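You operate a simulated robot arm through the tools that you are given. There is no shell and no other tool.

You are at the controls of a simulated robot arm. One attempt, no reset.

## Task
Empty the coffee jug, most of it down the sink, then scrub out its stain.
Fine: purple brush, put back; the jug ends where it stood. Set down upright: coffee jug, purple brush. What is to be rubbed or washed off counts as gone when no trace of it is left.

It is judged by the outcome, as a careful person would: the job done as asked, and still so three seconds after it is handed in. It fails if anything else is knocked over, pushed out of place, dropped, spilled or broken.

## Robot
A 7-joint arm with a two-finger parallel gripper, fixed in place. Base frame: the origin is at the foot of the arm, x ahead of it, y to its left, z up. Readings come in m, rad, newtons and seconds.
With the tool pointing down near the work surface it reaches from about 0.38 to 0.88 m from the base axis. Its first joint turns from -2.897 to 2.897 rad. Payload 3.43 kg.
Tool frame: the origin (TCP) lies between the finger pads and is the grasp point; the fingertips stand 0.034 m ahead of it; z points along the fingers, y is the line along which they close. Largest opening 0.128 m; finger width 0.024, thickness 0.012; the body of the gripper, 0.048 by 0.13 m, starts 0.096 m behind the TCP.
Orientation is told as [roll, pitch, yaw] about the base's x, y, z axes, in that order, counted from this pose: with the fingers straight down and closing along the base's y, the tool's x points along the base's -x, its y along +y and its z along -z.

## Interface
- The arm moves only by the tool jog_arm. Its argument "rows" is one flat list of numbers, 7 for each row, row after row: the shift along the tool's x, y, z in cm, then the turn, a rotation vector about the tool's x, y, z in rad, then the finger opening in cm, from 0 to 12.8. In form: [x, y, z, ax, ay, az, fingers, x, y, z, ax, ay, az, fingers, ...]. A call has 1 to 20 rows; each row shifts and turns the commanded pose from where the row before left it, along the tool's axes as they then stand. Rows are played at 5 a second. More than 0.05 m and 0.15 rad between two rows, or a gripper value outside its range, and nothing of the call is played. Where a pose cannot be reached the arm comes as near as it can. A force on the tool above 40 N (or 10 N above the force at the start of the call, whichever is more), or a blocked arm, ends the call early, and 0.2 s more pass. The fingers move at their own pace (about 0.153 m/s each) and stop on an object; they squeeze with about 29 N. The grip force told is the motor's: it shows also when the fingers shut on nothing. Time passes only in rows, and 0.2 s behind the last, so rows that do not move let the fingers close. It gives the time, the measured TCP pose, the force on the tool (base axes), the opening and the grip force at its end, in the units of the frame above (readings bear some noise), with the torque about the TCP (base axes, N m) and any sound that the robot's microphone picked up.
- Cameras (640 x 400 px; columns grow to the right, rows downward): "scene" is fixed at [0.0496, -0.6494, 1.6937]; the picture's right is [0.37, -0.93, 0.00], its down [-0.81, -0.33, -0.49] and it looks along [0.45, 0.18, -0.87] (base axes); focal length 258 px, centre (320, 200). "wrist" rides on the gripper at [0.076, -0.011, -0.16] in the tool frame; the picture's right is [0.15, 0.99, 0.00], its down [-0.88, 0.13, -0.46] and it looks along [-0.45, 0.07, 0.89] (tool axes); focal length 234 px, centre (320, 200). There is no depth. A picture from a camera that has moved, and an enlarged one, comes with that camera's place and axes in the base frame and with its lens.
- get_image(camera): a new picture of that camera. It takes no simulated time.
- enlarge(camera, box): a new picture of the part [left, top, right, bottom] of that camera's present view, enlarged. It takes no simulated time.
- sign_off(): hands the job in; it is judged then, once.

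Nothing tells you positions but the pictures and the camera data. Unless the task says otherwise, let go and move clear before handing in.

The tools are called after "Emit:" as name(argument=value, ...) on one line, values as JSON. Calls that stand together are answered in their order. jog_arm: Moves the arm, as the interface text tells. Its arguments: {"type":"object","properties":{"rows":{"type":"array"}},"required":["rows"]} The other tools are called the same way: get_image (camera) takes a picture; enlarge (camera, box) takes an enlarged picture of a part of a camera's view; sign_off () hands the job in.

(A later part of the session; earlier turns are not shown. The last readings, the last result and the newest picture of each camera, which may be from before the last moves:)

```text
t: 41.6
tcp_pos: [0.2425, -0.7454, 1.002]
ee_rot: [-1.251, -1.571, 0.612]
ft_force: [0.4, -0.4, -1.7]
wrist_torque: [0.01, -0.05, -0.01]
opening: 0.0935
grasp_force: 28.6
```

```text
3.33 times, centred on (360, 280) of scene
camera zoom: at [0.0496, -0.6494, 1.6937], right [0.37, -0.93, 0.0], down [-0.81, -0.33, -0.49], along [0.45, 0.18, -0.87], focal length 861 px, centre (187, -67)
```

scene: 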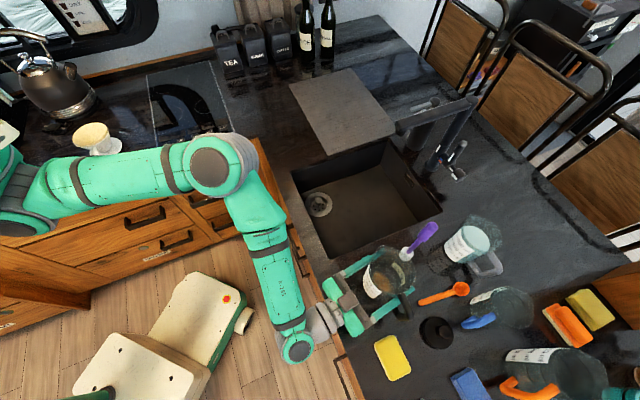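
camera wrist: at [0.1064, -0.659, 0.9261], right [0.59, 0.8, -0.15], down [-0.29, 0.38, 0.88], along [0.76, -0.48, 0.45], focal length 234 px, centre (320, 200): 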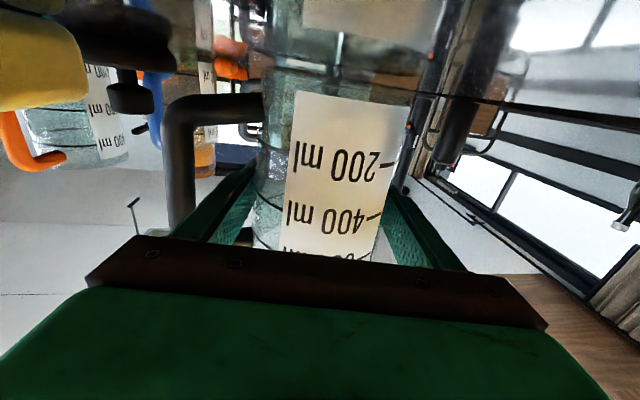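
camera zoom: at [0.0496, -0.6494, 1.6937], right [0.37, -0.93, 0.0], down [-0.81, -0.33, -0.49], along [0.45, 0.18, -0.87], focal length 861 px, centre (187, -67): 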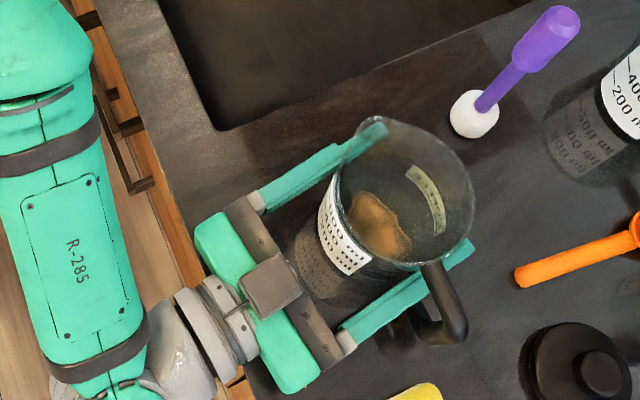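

Emit:
jog_arm(rows=[0.1, 0, 0, 0, 0, 0, 8, 0.1, 0, 0, 0, 0, 0, 8, 0.1, 0, 0, 0, 0, 0, 8, 0, 0, 0, 0, 0, 0, 8, 0, 0, 0, 0, 0, 0, 8])

Emit:
enlarge(camera="wrist", box=[220, 0, 440, 140])

```text
t: 42.8
tcp_pos: [0.2411, -0.7448, 0.9996]
ee_rot: [-1.645, -1.572, 1.005]
ft_force: [-0.7, 0.5, -0.9]
wrist_torque: [0.04, -0.02, 0.04]
opening: 0.0936
grasp_force: 28.9
```

```text
2.86 times, centred on (330, 70) of wrist
camera zoom: at [0.1064, -0.6589, 0.9235], right [0.59, 0.8, -0.15], down [-0.29, 0.38, 0.88], along [0.76, -0.48, 0.45], focal length 669 px, centre (291, 571)
```

zoom: 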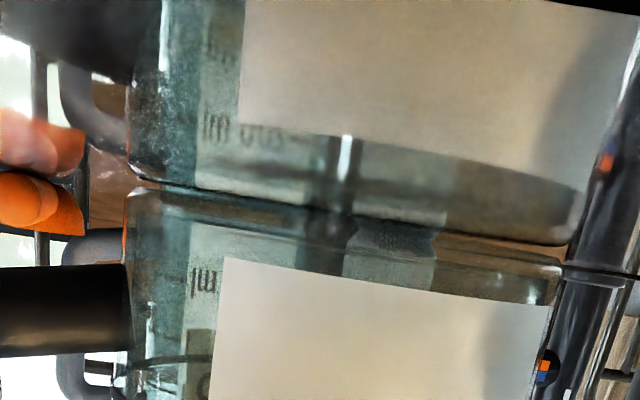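

Emit:
jog_arm(rows=[0.1, 0, 0, 0, 0, 0, 8, 0, 0, 0, 0, 0, 0, 8, 0, 0, 0, 0, 0, 0, 8])

Emit:
enlarge(camera="wrist", box=[220, 0, 440, 140])

```text
t: 43.6
tcp_pos: [0.2412, -0.744, 0.9979]
ee_rot: [-2.144, -1.571, 1.506]
ft_force: [-0.2, 0.4, 1.6]
wrist_torque: [-0.02, 0.04, -0.03]
opening: 0.0936
grasp_force: 29.0
```

```text
2.86 times, centred on (330, 70) of wrist
camera zoom: at [0.1067, -0.659, 0.9225], right [0.59, 0.8, -0.15], down [-0.29, 0.38, 0.88], along [0.76, -0.48, 0.45], focal length 669 px, centre (291, 571)
```

zoom: 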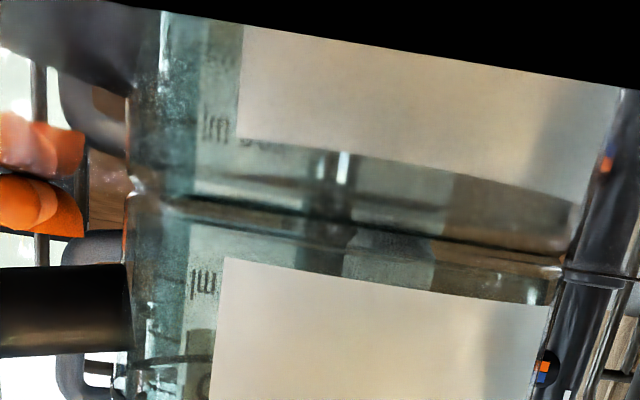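

The force reading turned upward: the jug rests on the counter at its original spot. Opening gently, then backing straight out.

Emit:
jog_arm(rows=[0, 0, 0, 0, 0, 0, 10, 0, 0, 0, 0, 0, 0, 11, 0, 0, 0, 0, 0, 0, 12.2, 0, 0, 0, 0, 0, 0, 12.2])

Emit:
enlarge(camera="scene", box=[280, 220, 440, 340])

Emit:
get_image(camera="wrist")

```text
t: 44.6
tcp_pos: [0.2415, -0.7465, 0.9979]
ee_rot: [-1.697, -1.569, 1.059]
ft_force: [0.4, 0.1, -0.4]
wrist_torque: [-0.03, -0.01, 0.03]
opening: 0.122
grasp_force: 0.1
```

```text
3.33 times, centred on (360, 280) of scene
camera zoom: at [0.0496, -0.6494, 1.6937], right [0.37, -0.93, 0.0], down [-0.81, -0.33, -0.49], along [0.45, 0.18, -0.87], focal length 861 px, centre (187, -67)
```

zoom: 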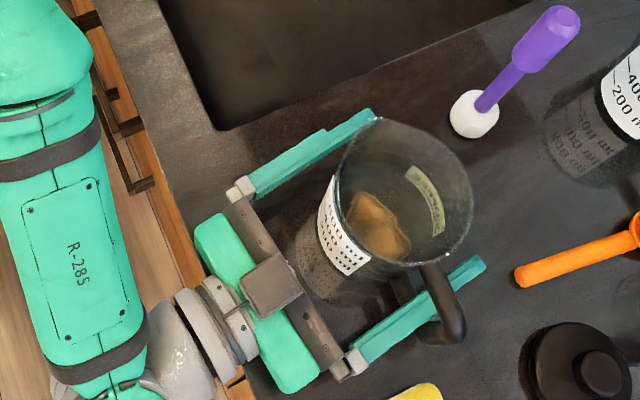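

```text
taken
camera wrist: at [0.1067, -0.6589, 0.9223], right [0.59, 0.8, -0.15], down [-0.29, 0.38, 0.88], along [0.76, -0.48, 0.45], focal length 234 px, centre (320, 200)
```

wrist: 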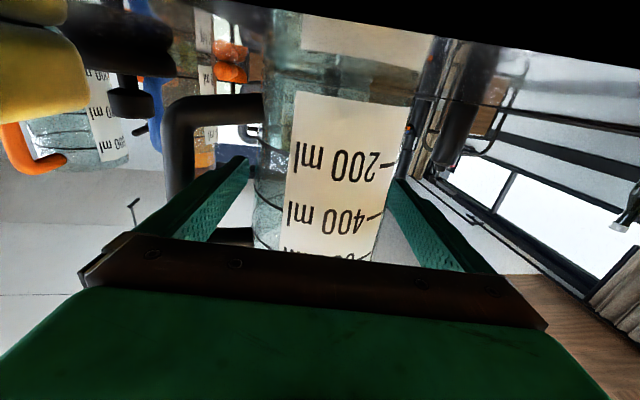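

The jug stands free again; the stain is clearly on its inside bottom. Backing out, rising and tilting the tool to 45° in preparation for picking up the brush (top near (0.367, -0.814, 1.144)).

Emit:
jog_arm(rows=[0, 0, -1, 0, 0, 0, 12.2, 0, 0, -2, 0, 0, 0, 12.2, 0, 0, -2.5, 0, 0, 0, 12.2, 0, 0, -3, 0, 0, 0, 12.2, 0, 0, -4, 0, 0, 0, 12.2, -4, 0, 0, 0, 0, 0, 12.2, -4, 0, 0, 0, 0, 0, 12.2, -4, 0, 0, 0, 0, 0, 12.2, 0, 0, 0, 0, 0.131, 0, 12.2, 0, 0, 0, 0, 0.131, 0, 12.2, 0, 0, 0, 0, 0.131, 0, 12.2, 0, 0, 0, 0, 0.131, 0, 12.2, 0, 0, 0, 0, 0.131, 0, 12.2, 0, 0, 0, 0, 0.131, 0, 12.2, 0, 0, 0, 0, 0, 0, 12.2])

Emit:
get_image(camera="wrist")

Emit:
enlarge(camera="scene", box=[320, 220, 480, 320])

```text
t: 47.8
tcp_pos: [0.1416, -0.6708, 1.1181]
ee_rot: [0.0, -0.783, -0.636]
ft_force: [-0.2, 1.0, 0.7]
wrist_torque: [-0.02, 0.0, 0.01]
opening: 0.1221
grasp_force: 0.1
```

```text
taken
camera wrist: at [0.0008, -0.5807, 1.1777], right [0.51, 0.86, -0.1], down [0.32, -0.08, 0.94], along [0.8, -0.51, -0.31], focal length 234 px, centre (320, 200)
```

wrist: 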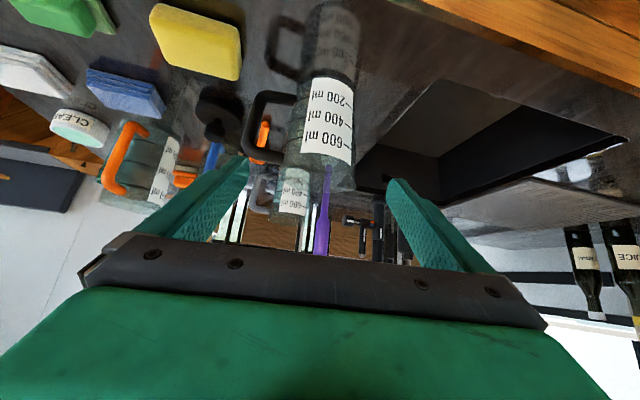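

```text
4.00 times, centred on (400, 270) of scene
camera zoom: at [0.0496, -0.6494, 1.6937], right [0.37, -0.93, 0.0], down [-0.81, -0.33, -0.49], along [0.45, 0.18, -0.87], focal length 1034 px, centre (0, -80)
```

zoom: 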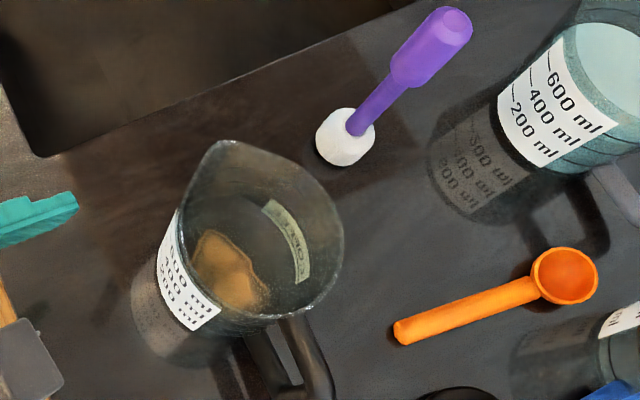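

Before taking the brush I want a straight-down look into the jug to see the whole stain; I'll rise, swing the tool so the camera looks down, and move it above the jug.

Emit:
jog_arm(rows=[-2.36, 0, -2.36, 0, 0, 0, 12.2, -2.36, 0, -2.36, 0, 0, 0, 12.2, -2.36, 0, -2.36, 0, 0, 0, 12.2, 0, 0, 0, 0, 0.139, 0, 12.2, 0, 0, 0, 0, 0.139, 0, 12.2, 0, 0, 0, 0, 0.139, 0, 12.2, 0, 0, 0, 0, 0.139, 0, 12.2, 0, 0, 0, 0, 0.139, 0, 12.2, 0, 0, 0, 0, 0.139, 0, 12.2, 0, 0, 0, 0, 0.139, 0, 12.2, 0, 0, 0, 0, 0.139, 0, 12.2, 0, 0, 0, 0, 0.139, 0, 12.2, -2.785, 0, -1.41, 0, 0, 0, 12.2, -2.785, 0, -1.41, 0, 0, 0, 12.2, -2.785, 0, -1.41, 0, 0, 0, 12.2, -2.785, 0, -1.41, 0, 0, 0, 12.2, 0, 0, 0, 0, 0, 0, 12.2])

Emit:
get_image(camera="wrist")

Emit:
get_image(camera="scene")

```text
t: 51.4
tcp_pos: [0.1751, -0.6961, 1.2176]
ee_rot: [-0.003, 0.465, -0.637]
ft_force: [-0.2, 0.3, 0.1]
wrist_torque: [0.01, -0.01, -0.01]
opening: 0.1217
grasp_force: 0.1
out of reach, approached as far as the arm can: row 14, 15, 16
```

```text
taken
camera wrist: at [0.1715, -0.7065, 1.3944], right [0.48, 0.87, 0.06], down [0.87, -0.48, 0.01], along [0.04, 0.05, -1.0], focal length 234 px, centre (320, 200)
```

wrist: 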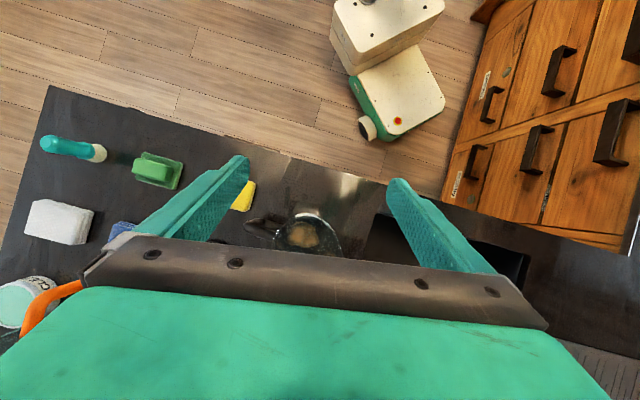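

```text
taken
```

scene: 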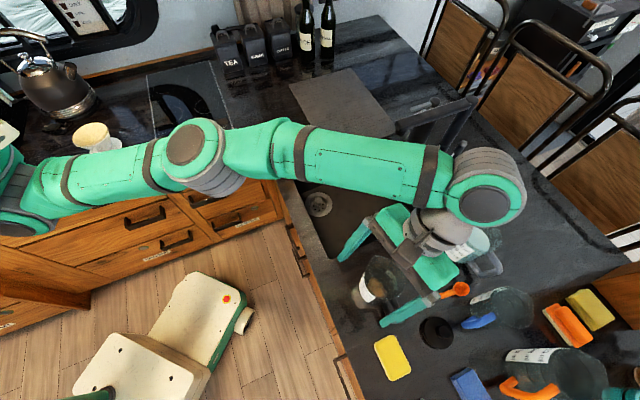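

Emit:
enlarge(camera="wrist", box=[240, 190, 380, 270])

```text
4.57 times, centred on (310, 230) of wrist
camera zoom: at [0.1715, -0.7065, 1.3944], right [0.48, 0.87, 0.06], down [0.87, -0.48, 0.01], along [0.04, 0.05, -1.0], focal length 1070 px, centre (366, 63)
```

zoom: 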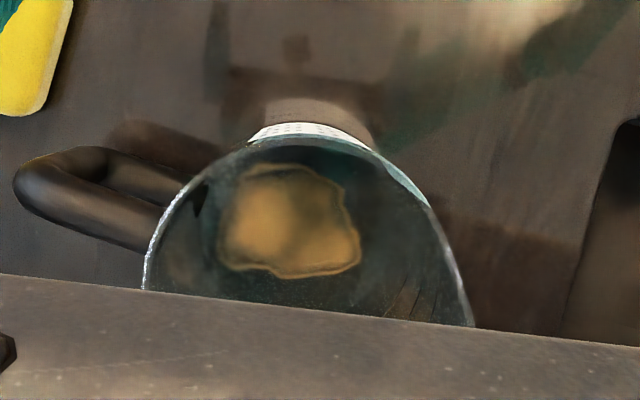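

The stain covers much of the inner bottom, centred near (0.242, -0.751), about 7 x 5.5 cm. Now measuring the brush more precisely.

Emit:
enlarge(camera="scene", box=[390, 212, 450, 272])

```text
6.67 times, centred on (420, 242) of scene
camera zoom: at [0.0496, -0.6494, 1.6937], right [0.37, -0.93, 0.0], down [-0.81, -0.33, -0.49], along [0.45, 0.18, -0.87], focal length 1723 px, centre (-347, -80)
```

zoom: 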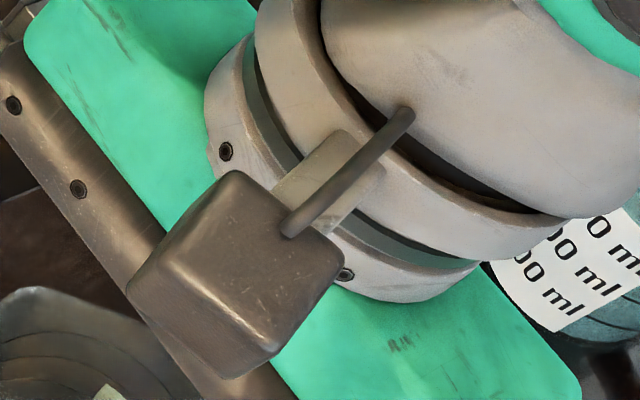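

Emit:
jog_arm(rows=[0, 0, 0, 0, -0.139, 0, 12.2, 0, 0, 0, 0, -0.139, 0, 12.2, 0, 0, 0, 0, -0.139, 0, 12.2, 0, 0, 0, 0, -0.139, 0, 12.2, 0, 0, 0, 0, -0.139, 0, 12.2, 0, 0, 0, 0, -0.139, 0, 12.2, 0, 0, 0, 0, -0.139, 0, 12.2, 0, 0, 0, 0, -0.139, 0, 12.2, 0, 0, 0, 0, -0.139, 0, 12.2, 0, 0, 0, 0, 0, 0, 12.2])

Emit:
enlarge(camera="scene", box=[380, 212, 452, 272])

Emit:
get_image(camera="wrist")

Emit:
enlarge(camera="wrist", box=[260, 80, 400, 260])

```text
t: 53.6
tcp_pos: [0.1732, -0.6948, 1.1997]
ee_rot: [0.003, -0.755, -0.638]
ft_force: [-0.2, -0.3, 0.8]
wrist_torque: [0.02, 0.02, 0.0]
opening: 0.122
grasp_force: 0.1
```

```text
6.67 times, centred on (416, 242) of scene
camera zoom: at [0.0496, -0.6494, 1.6937], right [0.37, -0.93, 0.0], down [-0.81, -0.33, -0.49], along [0.45, 0.18, -0.87], focal length 1723 px, centre (-320, -80)
```

zoom: 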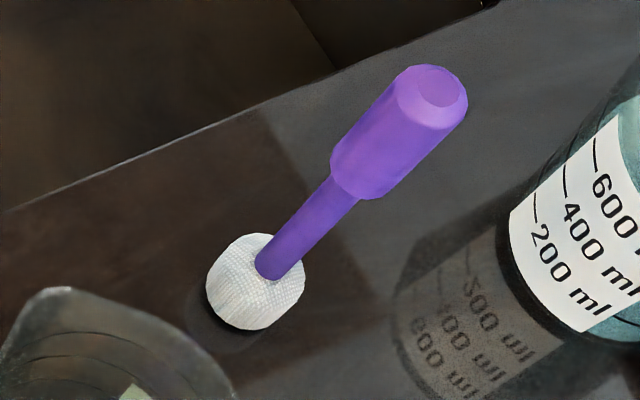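

```text
taken
camera wrist: at [0.0347, -0.605, 1.2649], right [0.5, 0.86, -0.1], down [0.34, -0.09, 0.94], along [0.79, -0.5, -0.34], focal length 234 px, centre (320, 200)
```

wrist: 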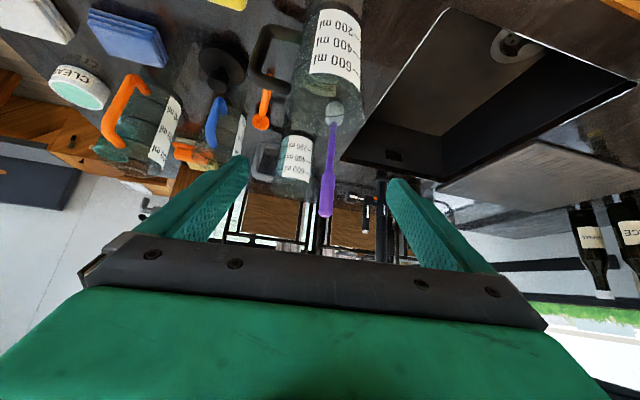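

```text
2.22 times, centred on (330, 170) of wrist
camera zoom: at [0.0347, -0.605, 1.2649], right [0.5, 0.86, -0.1], down [0.34, -0.09, 0.94], along [0.79, -0.5, -0.34], focal length 520 px, centre (298, 267)
```

zoom: 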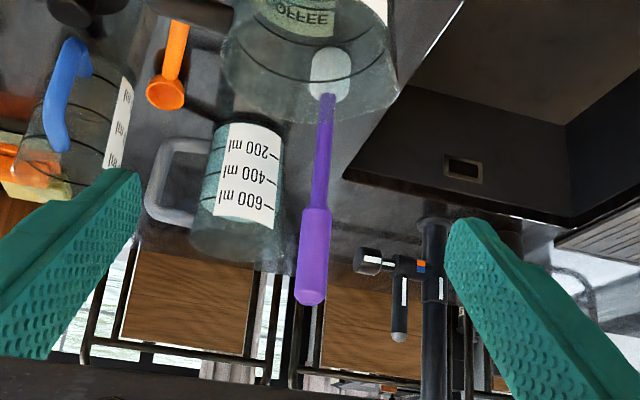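

Brush estimate: axis near (0.372, -0.806), top at z 1.147, grip section z 1.06–1.147, white head about 4 cm wide. Checking that the arm has settled before moving over it.

Emit:
jog_arm(rows=[0, 0, 0, 0, 0, 0, 7, 0, 0, 0, 0, 0, 0, 7])

```text
t: 54.2
tcp_pos: [0.1732, -0.695, 1.1988]
ee_rot: [0.012, -0.754, -0.646]
ft_force: [0.8, 0.4, -0.3]
wrist_torque: [0.0, 0.0, -0.02]
opening: 0.0701
grasp_force: 0.0
```

Emit:
jog_arm(rows=[-1.97, 0.36, 1.97, 0, 0, 0, 7, -1.97, 0.36, 1.97, 0, 0, 0, 7, -1.97, 0.36, 1.97, 0, 0, 0, 7, -1.97, 0.36, 1.97, 0, 0, 0, 7, -1.97, 0.36, 1.97, 0, 0, 0, 7, -1.97, 0.36, 1.97, 0, 0, 0, 7, -1.97, 0.36, 1.97, 0, 0, 0, 7, 0, 0, 0, 0, 0, 0, 7, 0, 0, 0, 0, 0, 0, 7])

Emit:
get_image(camera="wrist")

Emit:
enlarge(camera="scene", box=[340, 180, 500, 290])

```text
t: 56.2
tcp_pos: [0.3444, -0.7917, 1.2194]
ee_rot: [0.001, -0.786, -0.637]
ft_force: [-0.8, -0.1, 1.0]
wrist_torque: [-0.02, -0.01, 0.01]
opening: 0.0699
grasp_force: 0.1
```

```text
taken
camera wrist: at [0.2049, -0.7002, 1.279], right [0.51, 0.86, -0.1], down [0.32, -0.07, 0.94], along [0.8, -0.51, -0.31], focal length 234 px, centre (320, 200)
```

wrist: 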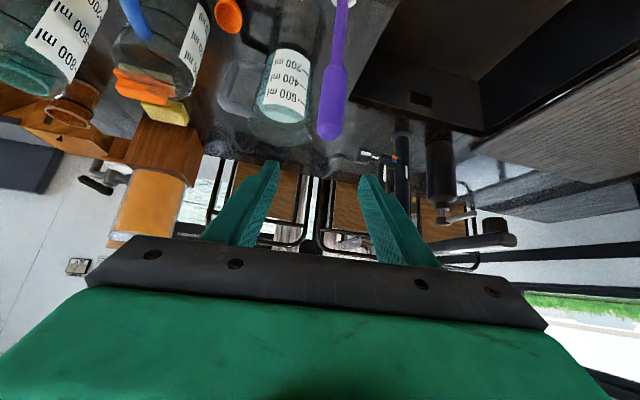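

```text
3.64 times, centred on (420, 235) of scene
camera zoom: at [0.0496, -0.6494, 1.6937], right [0.37, -0.93, 0.0], down [-0.81, -0.33, -0.49], along [0.45, 0.18, -0.87], focal length 940 px, centre (-44, 73)
```

zoom: 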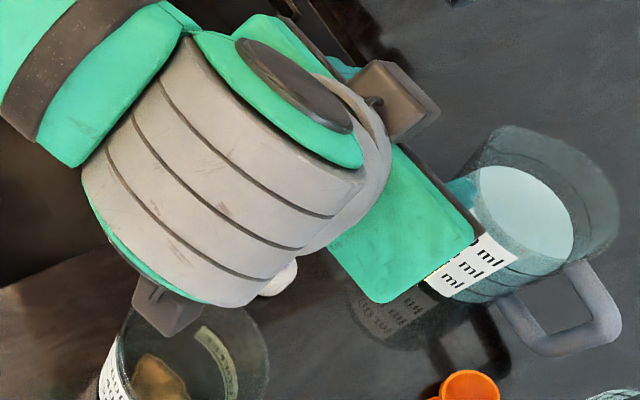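

Emit:
enlarge(camera="wrist", box=[240, 0, 400, 200])

```text
2.00 times, centred on (320, 100) of wrist
camera zoom: at [0.2049, -0.7002, 1.279], right [0.51, 0.86, -0.1], down [0.32, -0.07, 0.94], along [0.8, -0.51, -0.31], focal length 468 px, centre (320, 400)
```

zoom: 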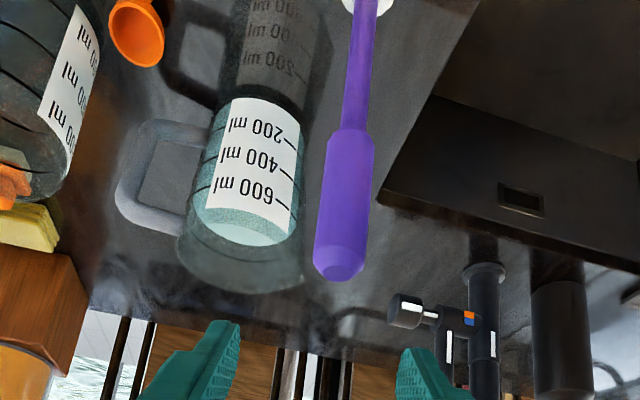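

The brush stands vertical just ahead; I'll shift 0.55 cm sideways and 3 cm forward, then descend with the fingers either side of the purple grip.

Emit:
jog_arm(rows=[-1.06, 0.55, 1.06, 0, 0, 0, 7, -1.06, 0, 1.06, 0, 0, 0, 7, 0, 0, 0, 0, 0, 0, 7, 1.06, 0, 1.06, 0, 0, 0, 7, 1.06, 0, 1.06, 0, 0, 0, 7, 1.06, 0, 1.06, 0, 0, 0, 7, 0, 0, 0, 0, 0, 0, 7])

Emit:
get_image(camera="wrist")

Emit:
enlarge(camera="wrist", box=[240, 60, 400, 260])

```text
t: 57.8
tcp_pos: [0.3716, -0.8033, 1.1732]
ee_rot: [0.0, -0.782, -0.636]
ft_force: [-0.2, -0.4, 0.4]
wrist_torque: [0.02, -0.01, -0.02]
opening: 0.07
grasp_force: 0.0
```

```text
taken
camera wrist: at [0.2317, -0.7129, 1.2322], right [0.51, 0.86, -0.1], down [0.32, -0.07, 0.94], along [0.8, -0.51, -0.31], focal length 234 px, centre (320, 200)
```

wrist: 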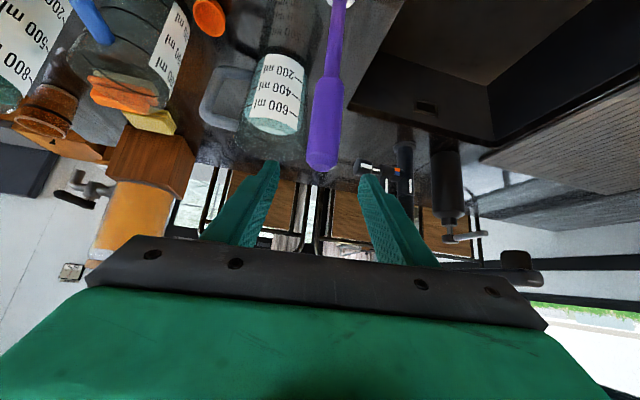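

```text
2.00 times, centred on (320, 160) of wrist
camera zoom: at [0.2317, -0.7129, 1.2322], right [0.51, 0.86, -0.1], down [0.32, -0.07, 0.94], along [0.8, -0.51, -0.31], focal length 468 px, centre (320, 280)
```

zoom: 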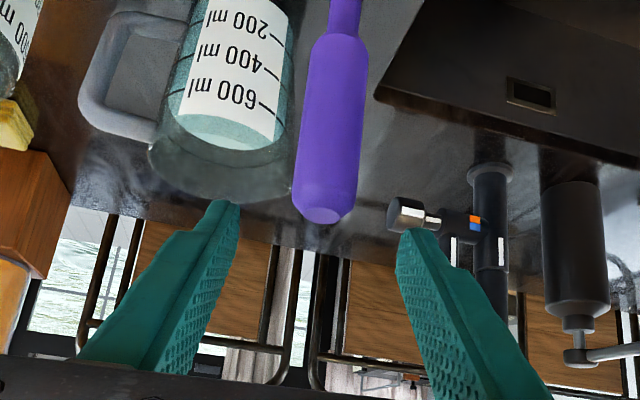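

Brush top is centred between the fingertips. Descending 5.8 cm and checking.

Emit:
jog_arm(rows=[1.03, 0, 1.03, 0, 0, 0, 7, 1.03, 0, 1.03, 0, 0, 0, 7, 1.03, 0, 1.03, 0, 0, 0, 7, 1.03, 0, 1.03, 0, 0, 0, 7, 0, 0, 0, 0, 0, 0, 7])

Emit:
get_image(camera="wrist")

Emit:
enlarge(camera="scene", box=[360, 190, 500, 290])

```text
t: 59.0
tcp_pos: [0.3719, -0.8038, 1.1156]
ee_rot: [-0.001, -0.784, -0.636]
ft_force: [0.2, 0.1, 0.1]
wrist_torque: [-0.02, -0.01, 0.02]
opening: 0.0699
grasp_force: 0.1
```

```text
taken
camera wrist: at [0.2318, -0.7131, 1.1744], right [0.51, 0.86, -0.1], down [0.32, -0.07, 0.94], along [0.8, -0.51, -0.31], focal length 234 px, centre (320, 200)
```

wrist: 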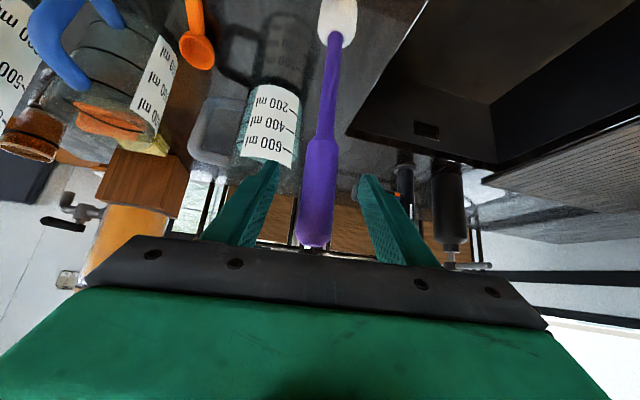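

```text
4.00 times, centred on (430, 240) of scene
camera zoom: at [0.0496, -0.6494, 1.6937], right [0.37, -0.93, 0.0], down [-0.81, -0.33, -0.49], along [0.45, 0.18, -0.87], focal length 1034 px, centre (-120, 40)
```

zoom: 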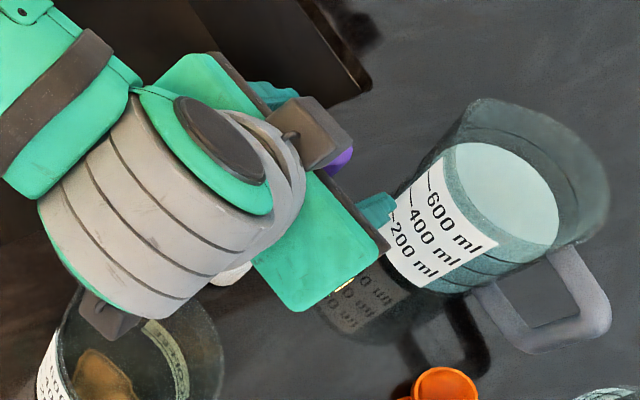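

The purple grip is centred at the grasp point. Closing on it.

Emit:
jog_arm(rows=[0, 0, 0, 0, 0, 0, 4.5, 0, 0, 0, 0, 0, 0, 3, 0, 0, 0, 0, 0, 0, 1.5, 0, 0, 0, 0, 0, 0, 0.5, 0, 0, 0, 0, 0, 0, 0.5, 0, 0, 0, 0, 0, 0, 0.5])

Emit:
get_image(camera="wrist")

```text
t: 60.4
tcp_pos: [0.3712, -0.8024, 1.1159]
ee_rot: [0.0, -0.784, -0.637]
ft_force: [0.3, -0.4, 0.0]
wrist_torque: [0.11, -0.1, 0.04]
opening: 0.0236
grasp_force: 29.2
```

```text
taken
camera wrist: at [0.2319, -0.7131, 1.1747], right [0.5, 0.86, -0.1], down [0.32, -0.07, 0.94], along [0.8, -0.51, -0.31], focal length 234 px, centre (320, 200)
```

wrist: 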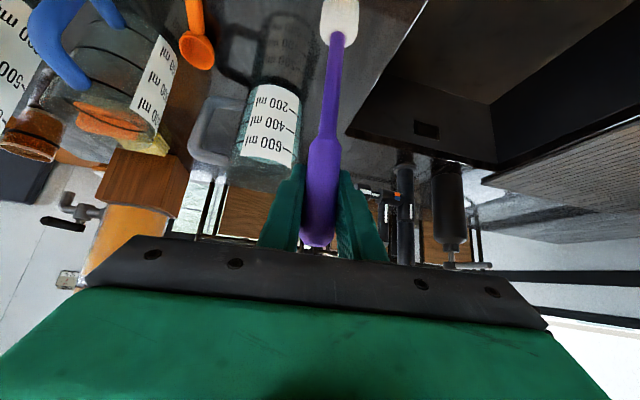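

Brush gripped (2.4 cm). Lifting straight up about 21 cm so its head clears the jug rims.

Emit:
jog_arm(rows=[-0.5, 0, -0.5, 0, 0, 0, 0.5, -1.5, 0, -1.5, 0, 0, 0, 0.5, -1.5, 0, -1.5, 0, 0, 0, 0.5, -1.5, 0, -1.5, 0, 0, 0, 0.5, -1.5, 0, -1.5, 0, 0, 0, 0.5, -1.5, 0, -1.5, 0, 0, 0, 0.5, -1.5, 0, -1.5, 0, 0, 0, 0.5, -1.5, 0, -1.5, 0, 0, 0, 0.5, -1.5, 0, -1.5, 0, 0, 0, 0.5, -1.5, 0, -1.5, 0, 0, 0, 0.5, -1.1, 0, -1.1, 0, 0, 0, 0.5, 0, 0, 0, 0, 0, 0, 0.5])

Emit:
get_image(camera="wrist")

Emit:
get_image(camera="scene")

```text
t: 63.0
tcp_pos: [0.3717, -0.8027, 1.3296]
ee_rot: [-0.001, -0.784, -0.637]
ft_force: [-0.2, -0.2, -0.8]
wrist_torque: [0.01, 0.0, 0.0]
opening: 0.0232
grasp_force: 29.2
```

```text
taken
camera wrist: at [0.2308, -0.7131, 1.3892], right [0.51, 0.86, -0.1], down [0.32, -0.07, 0.94], along [0.8, -0.51, -0.31], focal length 234 px, centre (320, 200)
```

wrist: 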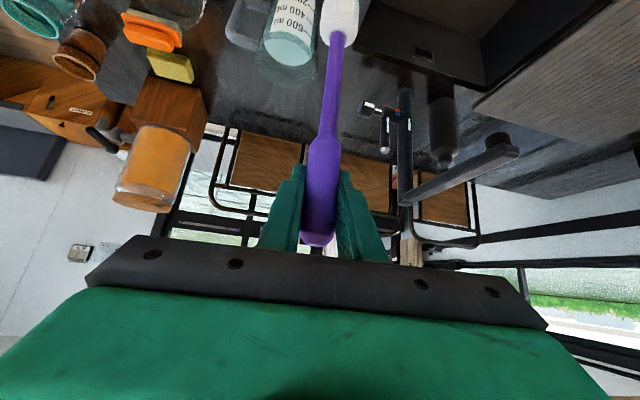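

```text
taken
```

scene: 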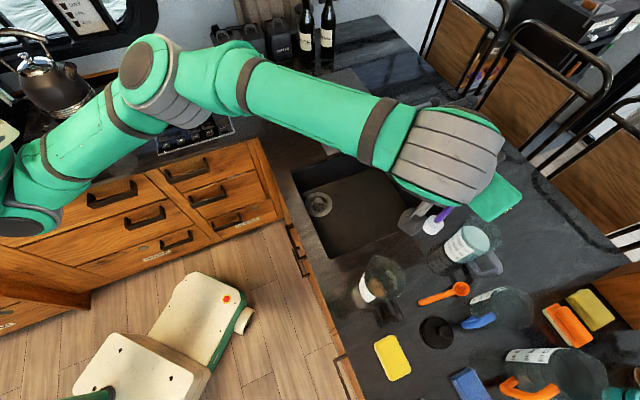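

Emit:
enlarge(camera="scene", box=[395, 190, 475, 250])

Emit:
enlarge(camera="wrist", box=[260, 0, 400, 120])

```text
6.67 times, centred on (435, 220) of scene
camera zoom: at [0.0496, -0.6494, 1.6937], right [0.37, -0.93, 0.0], down [-0.81, -0.33, -0.49], along [0.45, 0.18, -0.87], focal length 1723 px, centre (-447, 67)
```

zoom: 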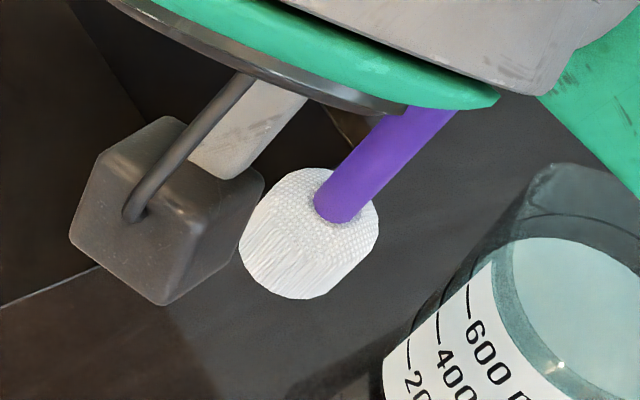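

```text
3.33 times, centred on (330, 60) of wrist
camera zoom: at [0.2308, -0.7131, 1.3892], right [0.51, 0.86, -0.1], down [0.32, -0.07, 0.94], along [0.8, -0.51, -0.31], focal length 781 px, centre (287, 667)
```

zoom: 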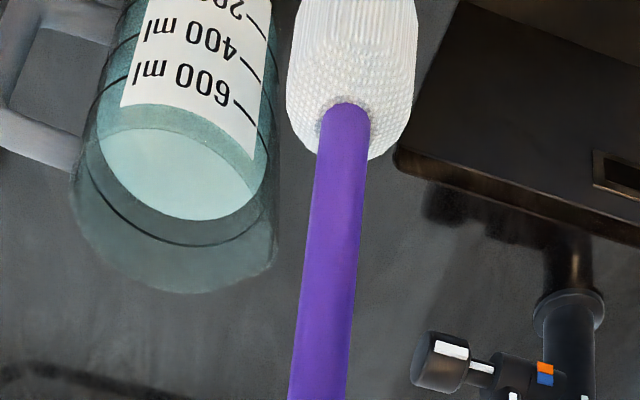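

Working from several views, I now take the counter top to be at about z = 0.918, the jug axis at (0.236, -0.743) with rim z 1.045, and the brush head tip 19.8 cm below the grasp point. Moving the brush above the jug's mouth and checking alignment.

Emit:
jog_arm(rows=[1.0, -0.35, -1.0, 0, 0, 0, 0.5, 1.7, -0.58, -1.7, 0, 0, 0, 0.5, 1.7, -0.58, -1.7, 0, 0, 0, 0.5, 1.7, -0.58, -1.7, 0, 0, 0, 0.5, 1.7, -0.58, -1.7, 0, 0, 0, 0.5, 1.7, -0.58, -1.7, 0, 0, 0, 0.5, 0.6, -0.25, -0.6, 0, 0, 0, 0.5, 0, 0, 0, 0, 0, 0, 0.5, 1.2, 0, 1.2, 0, 0, 0, 0.5, 1.2, 0, 1.2, 0, 0, 0, 0.5, 1.2, 0, 1.2, 0, 0, 0, 0.5, 0, 0, 0, 0, 0, 0, 0.5])

Emit:
get_image(camera="wrist")

Emit:
enlarge(camera="scene", box=[320, 220, 440, 320])

```text
t: 65.6
tcp_pos: [0.237, -0.7474, 1.271]
ee_rot: [0.001, -0.771, -0.636]
ft_force: [-0.1, 0.4, -0.5]
wrist_torque: [-0.02, 0.0, -0.01]
opening: 0.0231
grasp_force: 29.0
```

```text
taken
camera wrist: at [0.0969, -0.6575, 1.3322], right [0.5, 0.86, -0.1], down [0.33, -0.08, 0.94], along [0.8, -0.51, -0.32], focal length 234 px, centre (320, 200)
```

wrist: 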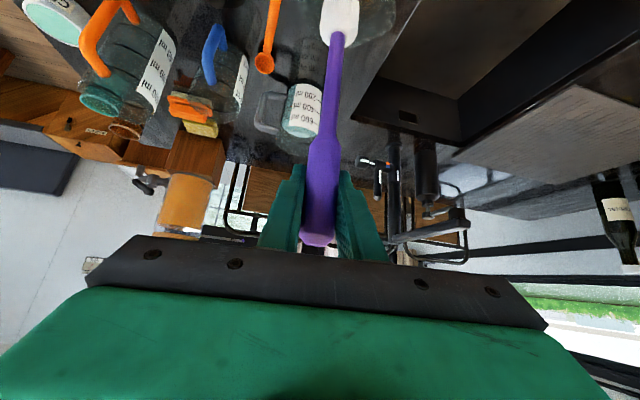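

```text
4.00 times, centred on (380, 270) of scene
camera zoom: at [0.0496, -0.6494, 1.6937], right [0.37, -0.93, 0.0], down [-0.81, -0.33, -0.49], along [0.45, 0.18, -0.87], focal length 1034 px, centre (80, -80)
```

zoom: 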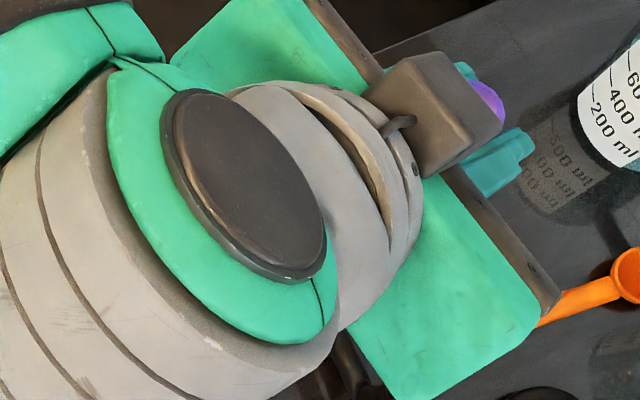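

Emit:
enlarge(camera="wrist", box=[250, 0, 430, 120])

```text
3.33 times, centred on (340, 60) of wrist
camera zoom: at [0.0969, -0.6575, 1.3322], right [0.5, 0.86, -0.1], down [0.33, -0.08, 0.94], along [0.8, -0.51, -0.32], focal length 781 px, centre (253, 667)
```

zoom: 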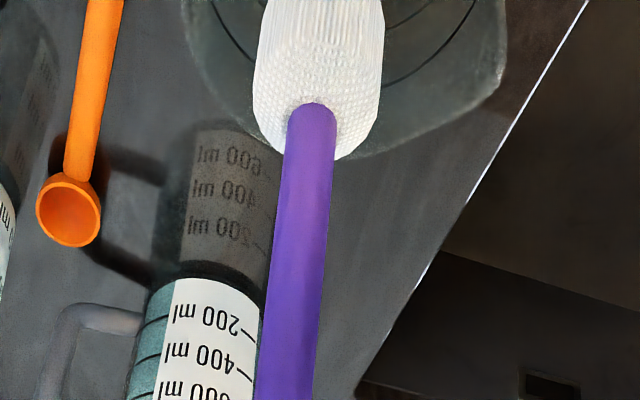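

The brush is lined up over the jug's mouth (offset only a few mm). Descending inside in steps.

Emit:
jog_arm(rows=[1.2, 0.2, 1.2, 0, 0, 0, 0.5, 1.2, 0, 1.2, 0, 0, 0, 0.5, 1.2, 0, 1.2, 0, 0, 0, 0.5, 1.2, 0, 1.2, 0, 0, 0, 0.5, 1.2, 0, 1.2, 0, 0, 0, 0.5, 1.2, 0, 1.2, 0, 0, 0, 0.5, 0, 0, 0, 0, 0, 0, 0.5])

Emit:
get_image(camera="wrist")

Emit:
get_image(camera="scene")

```text
t: 67.2
tcp_pos: [0.2381, -0.7448, 1.1752]
ee_rot: [-0.001, -0.785, -0.638]
ft_force: [0.0, -0.1, -0.9]
wrist_torque: [0.02, 0.0, 0.02]
opening: 0.0232
grasp_force: 29.2
```

```text
taken
camera wrist: at [0.0972, -0.6541, 1.235], right [0.51, 0.86, -0.1], down [0.32, -0.07, 0.94], along [0.8, -0.51, -0.31], focal length 234 px, centre (320, 200)
```

wrist: 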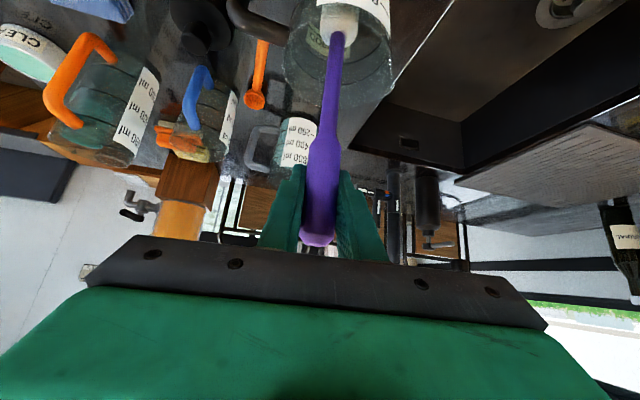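

```text
taken
```

scene: 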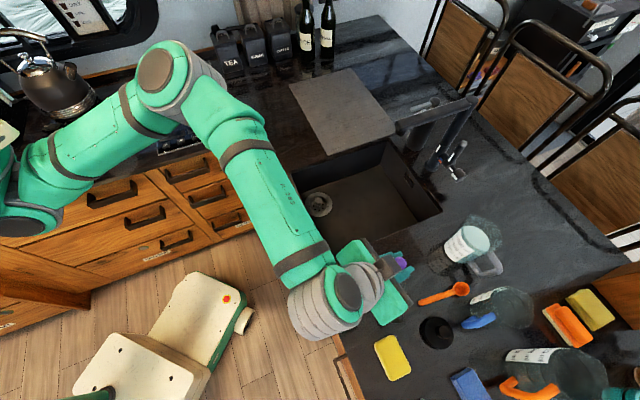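

Emit:
enlarge(camera="wrist", box=[260, 0, 420, 120])

```text
3.33 times, centred on (340, 60) of wrist
camera zoom: at [0.0972, -0.6541, 1.235], right [0.51, 0.86, -0.1], down [0.32, -0.07, 0.94], along [0.8, -0.51, -0.31], focal length 781 px, centre (253, 667)
```

zoom: 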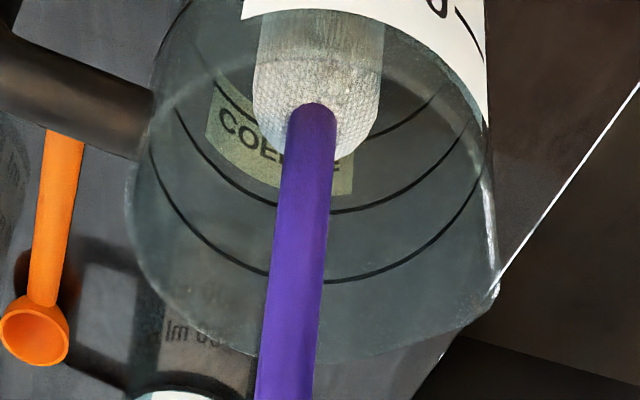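

Head is inside the jug with clearance all round. Lowering toward the bottom, with small final steps.

Emit:
jog_arm(rows=[1.06, 0, 1.06, 0, 0, 0, 0.5, 1.06, 0, 1.06, 0, 0, 0, 0.5, 0.71, 0, 0.71, 0, 0, 0, 0.5, 0, 0, 0, 0, 0, 0, 0.5, 0.14, 0, 0.14, 0, 0, 0, 0.5, 0, 0, 0, 0, 0, 0, 0.5])

Emit:
enlarge(camera="wrist", box=[260, 0, 420, 120])

Emit:
enlarge(camera="scene", box=[280, 220, 440, 340])

```text
t: 68.6
tcp_pos: [0.2376, -0.7445, 1.1348]
ee_rot: [0.002, -0.783, -0.638]
ft_force: [1.3, -0.4, -1.1]
wrist_torque: [-0.01, 0.03, 0.03]
opening: 0.0234
grasp_force: 29.2
```

```text
3.33 times, centred on (340, 60) of wrist
camera zoom: at [0.0966, -0.6546, 1.1938], right [0.51, 0.86, -0.1], down [0.32, -0.07, 0.94], along [0.8, -0.51, -0.31], focal length 781 px, centre (253, 667)
```

zoom: 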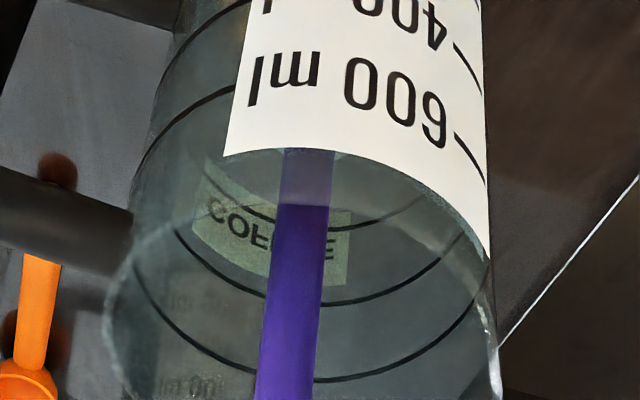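

```text
3.33 times, centred on (360, 280) of scene
camera zoom: at [0.0496, -0.6494, 1.6937], right [0.37, -0.93, 0.0], down [-0.81, -0.33, -0.49], along [0.45, 0.18, -0.87], focal length 861 px, centre (187, -67)
```

zoom: 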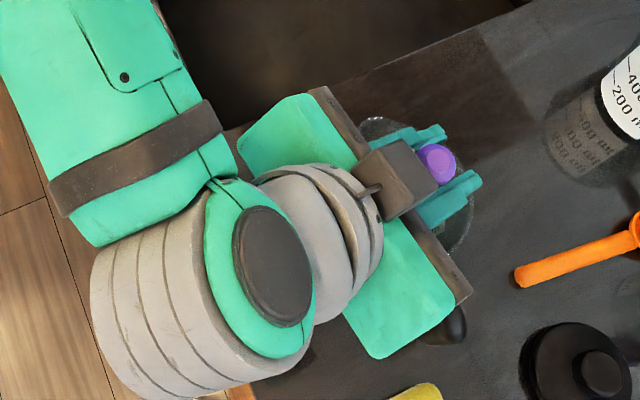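

Emit:
jog_arm(rows=[0.141, 0, 0.141, 0, 0, 0, 0.5, 0.141, 0, 0.141, 0, 0, 0, 0.5, 0.141, 0, 0.141, 0, 0, 0, 0.5, 0, 0, 0, 0, 0, 0, 0.5])

```text
t: 69.6
tcp_pos: [0.2373, -0.7464, 1.128]
ee_rot: [-0.001, -0.783, -0.637]
ft_force: [0.0, 0.3, -0.8]
wrist_torque: [-0.01, 0.01, 0.0]
opening: 0.0234
grasp_force: 29.1
```

Emit:
jog_arm(rows=[0.141, 0, 0.141, 0, 0, 0, 0.5, 0.071, 0, 0.071, 0, 0, 0, 0.5, 0, 0, 0, 0, 0, 0, 0.5])

Emit:
jog_arm(rows=[0.071, 0, 0.071, 0, 0, 0, 0.5, 0.071, 0, 0.071, 0, 0, 0, 0.5, 0, 0, 0, 0, 0, 0, 0.5])

```text
t: 70.4
tcp_pos: [0.2381, -0.7445, 1.1245]
ee_rot: [-0.001, -0.785, -0.637]
ft_force: [0.0, 0.0, -0.4]
wrist_torque: [0.01, 0.0, -0.04]
opening: 0.0232
grasp_force: 29.0
```

```text
t: 71.2
tcp_pos: [0.2371, -0.7448, 1.1239]
ee_rot: [0.0, -0.784, -0.636]
ft_force: [-1.5, -0.1, -1.3]
wrist_torque: [-0.04, 0.0, -0.03]
opening: 0.0232
grasp_force: 28.8
```

Emit:
jog_arm(rows=[0.071, 0, 0.071, 0, 0, 0, 0.5, 0.071, 0, 0.071, 0, 0, 0, 0.5, 0, 0, 0, 0, 0, 0, 0.5, 0, 0, 0, 0, 0, 0, 0.5])

Emit:
jog_arm(rows=[0.071, 0, 0.071, 0, 0, 0, 0.5, 0, 0, 0, 0, 0, 0, 0.5, 0, 0, 0, 0, 0, 0, 0.5])

```text
t: 72.2
tcp_pos: [0.2377, -0.7454, 1.1204]
ee_rot: [-0.001, -0.783, -0.636]
ft_force: [-0.1, -0.2, 0.1]
wrist_torque: [-0.06, 0.0, 0.0]
opening: 0.0232
grasp_force: 28.9
```

```text
t: 73.0
tcp_pos: [0.2373, -0.7452, 1.1196]
ee_rot: [0.0, -0.781, -0.636]
ft_force: [-0.5, -0.2, -0.6]
wrist_torque: [0.02, -0.01, -0.02]
opening: 0.0233
grasp_force: 29.6
```

Emit:
enlarge(camera="wrist", box=[260, 0, 420, 100])

Emit:
jog_arm(rows=[0.071, 0, 0.071, 0, 0, 0, 0.5, 0.071, 0, 0.071, 0, 0, 0, 0.5, 0, 0, 0, 0, 0, 0, 0.5, 0, 0, 0, 0, 0, 0, 0.5])

```text
4.00 times, centred on (340, 50) of wrist
camera zoom: at [0.0973, -0.655, 1.1798], right [0.51, 0.86, -0.1], down [0.32, -0.07, 0.94], along [0.8, -0.51, -0.31], focal length 937 px, centre (240, 800)
```

zoom: 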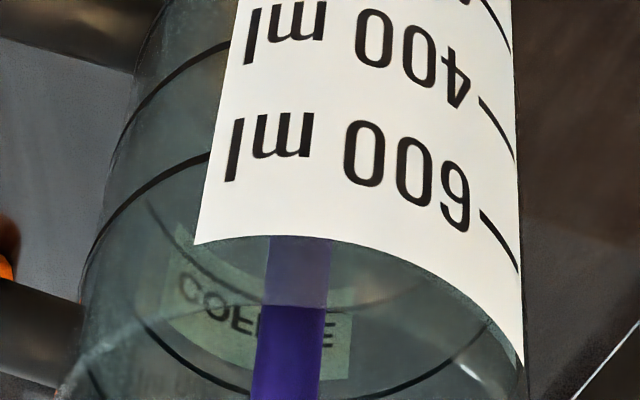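

```text
t: 74.0
tcp_pos: [0.238, -0.7451, 1.1197]
ee_rot: [0.0, -0.786, -0.635]
ft_force: [-0.3, 1.4, 12.4]
wrist_torque: [0.17, 0.15, 0.02]
opening: 0.0231
grasp_force: 28.7
```

Contact with the bottom reached at TCP z ≈ 1.119 (12 N). Easing up slightly to a light scrubbing pressure.

Emit:
jog_arm(rows=[-0.06, 0, -0.06, 0, 0, 0, 0.5, 0, 0, 0, 0, 0, 0, 0.5, 0, 0, 0, 0, 0, 0, 0.5])

```text
t: 74.8
tcp_pos: [0.2376, -0.7446, 1.1182]
ee_rot: [-0.001, -0.785, -0.638]
ft_force: [1.9, -1.4, 9.4]
wrist_torque: [-0.24, -0.25, 0.04]
opening: 0.0234
grasp_force: 28.6
```

Emit:
jog_arm(rows=[-0.06, 0, -0.06, 0, 0, 0, 0.5, 0, 0, 0, 0, 0, 0, 0.5, 0, 0, 0, 0, 0, 0, 0.5])

```text
t: 75.6
tcp_pos: [0.2367, -0.7454, 1.1201]
ee_rot: [0.0, -0.783, -0.636]
ft_force: [-0.6, 0.4, 0.1]
wrist_torque: [0.04, -0.05, 0.02]
opening: 0.0231
grasp_force: 29.0
```

Light contact now. Pressing half a millimetre and making small test strokes sideways, watching the forces.

Emit:
jog_arm(rows=[0.035, 0, 0.035, 0, 0, 0, 0.5, 0, 0.4, 0, 0, 0, 0, 0.5, 0, 0.4, 0, 0, 0, 0, 0.5, 0, -0.4, 0, 0, 0, 0, 0.5, 0, -0.4, 0, 0, 0, 0, 0.5, 0, -0.4, 0, 0, 0, 0, 0.5, 0, -0.4, 0, 0, 0, 0, 0.5, 0, 0.4, 0, 0, 0, 0, 0.5, 0, 0.4, 0, 0, 0, 0, 0.5, 0, 0, 0, 0, 0, 0, 0.5])

Emit:
enlarge(camera="scene", box=[280, 220, 440, 340])

Emit:
get_image(camera="wrist")

```text
t: 77.8
tcp_pos: [0.2369, -0.7448, 1.1198]
ee_rot: [0.0, -0.785, -0.638]
ft_force: [0.8, -0.2, -0.3]
wrist_torque: [-0.03, -0.06, -0.01]
opening: 0.0235
grasp_force: 29.1
```

```text
3.33 times, centred on (360, 280) of scene
camera zoom: at [0.0496, -0.6494, 1.6937], right [0.37, -0.93, 0.0], down [-0.81, -0.33, -0.49], along [0.45, 0.18, -0.87], focal length 861 px, centre (187, -67)
```

zoom: 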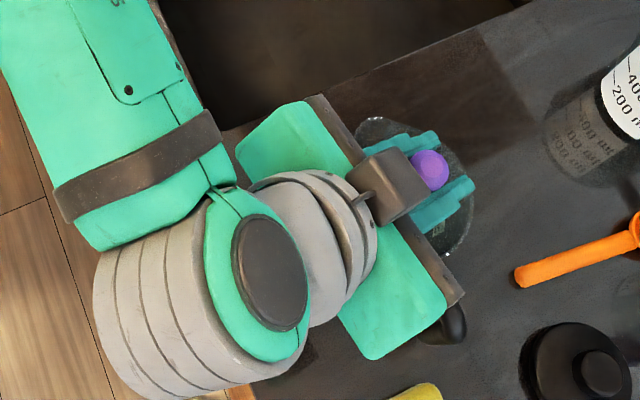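

```text
taken
camera wrist: at [0.0968, -0.6543, 1.1788], right [0.5, 0.86, -0.1], down [0.32, -0.07, 0.94], along [0.8, -0.51, -0.31], focal length 234 px, centre (320, 200)
```

wrist: 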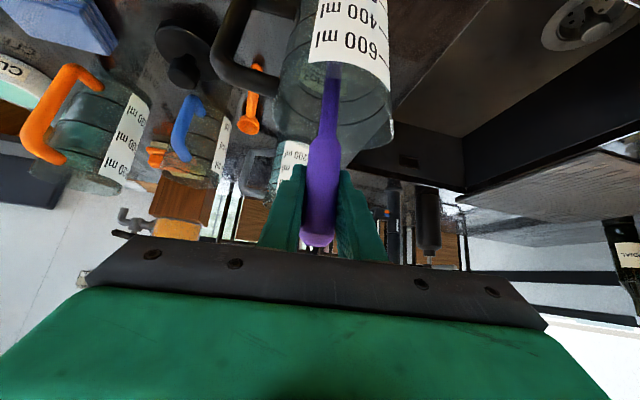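

Emit:
jog_arm(rows=[0.03, 0, 0.03, 0, 0, 0, 0.5, 0, 0, 0, 0, 0, 0, 0.5, 0, 0, 0, 0, 0, 0, 0.5])

Emit:
jog_arm(rows=[0, 0, 0, 0, 0, 0, 0.5])

```text
t: 78.6
tcp_pos: [0.2367, -0.7452, 1.1194]
ee_rot: [-0.002, -0.784, -0.637]
ft_force: [-0.7, 0.8, 2.4]
wrist_torque: [0.05, 0.03, -0.01]
opening: 0.0232
grasp_force: 29.0
```

```text
t: 79.0
tcp_pos: [0.2382, -0.7458, 1.1198]
ee_rot: [-0.001, -0.783, -0.637]
ft_force: [0.8, -0.1, 2.0]
wrist_torque: [0.04, 0.03, 0.01]
opening: 0.0234
grasp_force: 29.2
```

Steady ~3 N contact. Scrubbing strokes across the middle of the stain, ±1 cm.

Emit:
jog_arm(rows=[0, 0.5, 0, 0, 0, 0, 0.5, 0, 0.5, 0, 0, 0, 0, 0.5, 0, -0.5, 0, 0, 0, 0, 0.5, 0, -0.5, 0, 0, 0, 0, 0.5, 0, -0.5, 0, 0, 0, 0, 0.5, 0, -0.5, 0, 0, 0, 0, 0.5, 0, 0.5, 0, 0, 0, 0, 0.5, 0, 0.5, 0, 0, 0, 0, 0.5, 0, 0.5, 0, 0, 0, 0, 0.5, 0, 0.5, 0, 0, 0, 0, 0.5])

Emit:
enlarge(camera="scene", box=[280, 220, 440, 340])

Emit:
enlarge(camera="wrist", box=[200, 0, 440, 150])

```text
t: 81.2
tcp_pos: [0.2436, -0.7381, 1.1189]
ee_rot: [-0.002, -0.783, -0.635]
ft_force: [0.8, -0.3, 0.1]
wrist_torque: [0.01, 0.0, 0.03]
opening: 0.0231
grasp_force: 29.5
```

```text
3.33 times, centred on (360, 280) of scene
camera zoom: at [0.0496, -0.6494, 1.6937], right [0.37, -0.93, 0.0], down [-0.81, -0.33, -0.49], along [0.45, 0.18, -0.87], focal length 861 px, centre (187, -67)
```

zoom: 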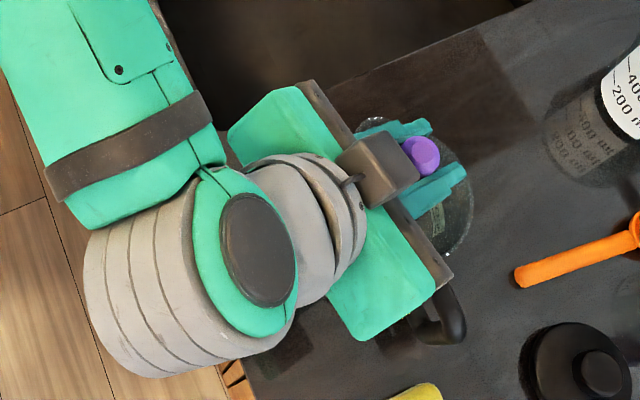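

```text
2.67 times, centred on (320, 75) of wrist
camera zoom: at [0.1033, -0.6468, 1.1789], right [0.5, 0.86, -0.1], down [0.32, -0.07, 0.94], along [0.8, -0.51, -0.31], focal length 624 px, centre (320, 533)
```

zoom: 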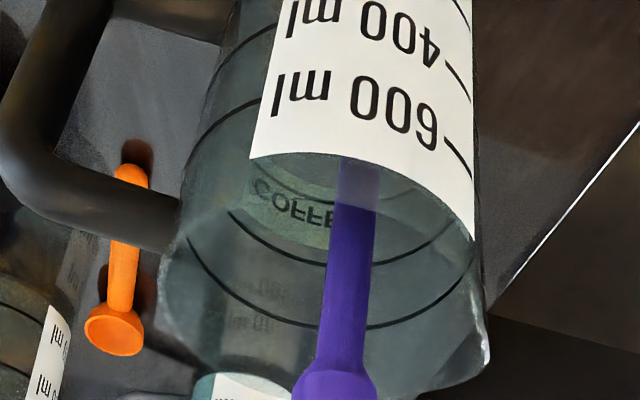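

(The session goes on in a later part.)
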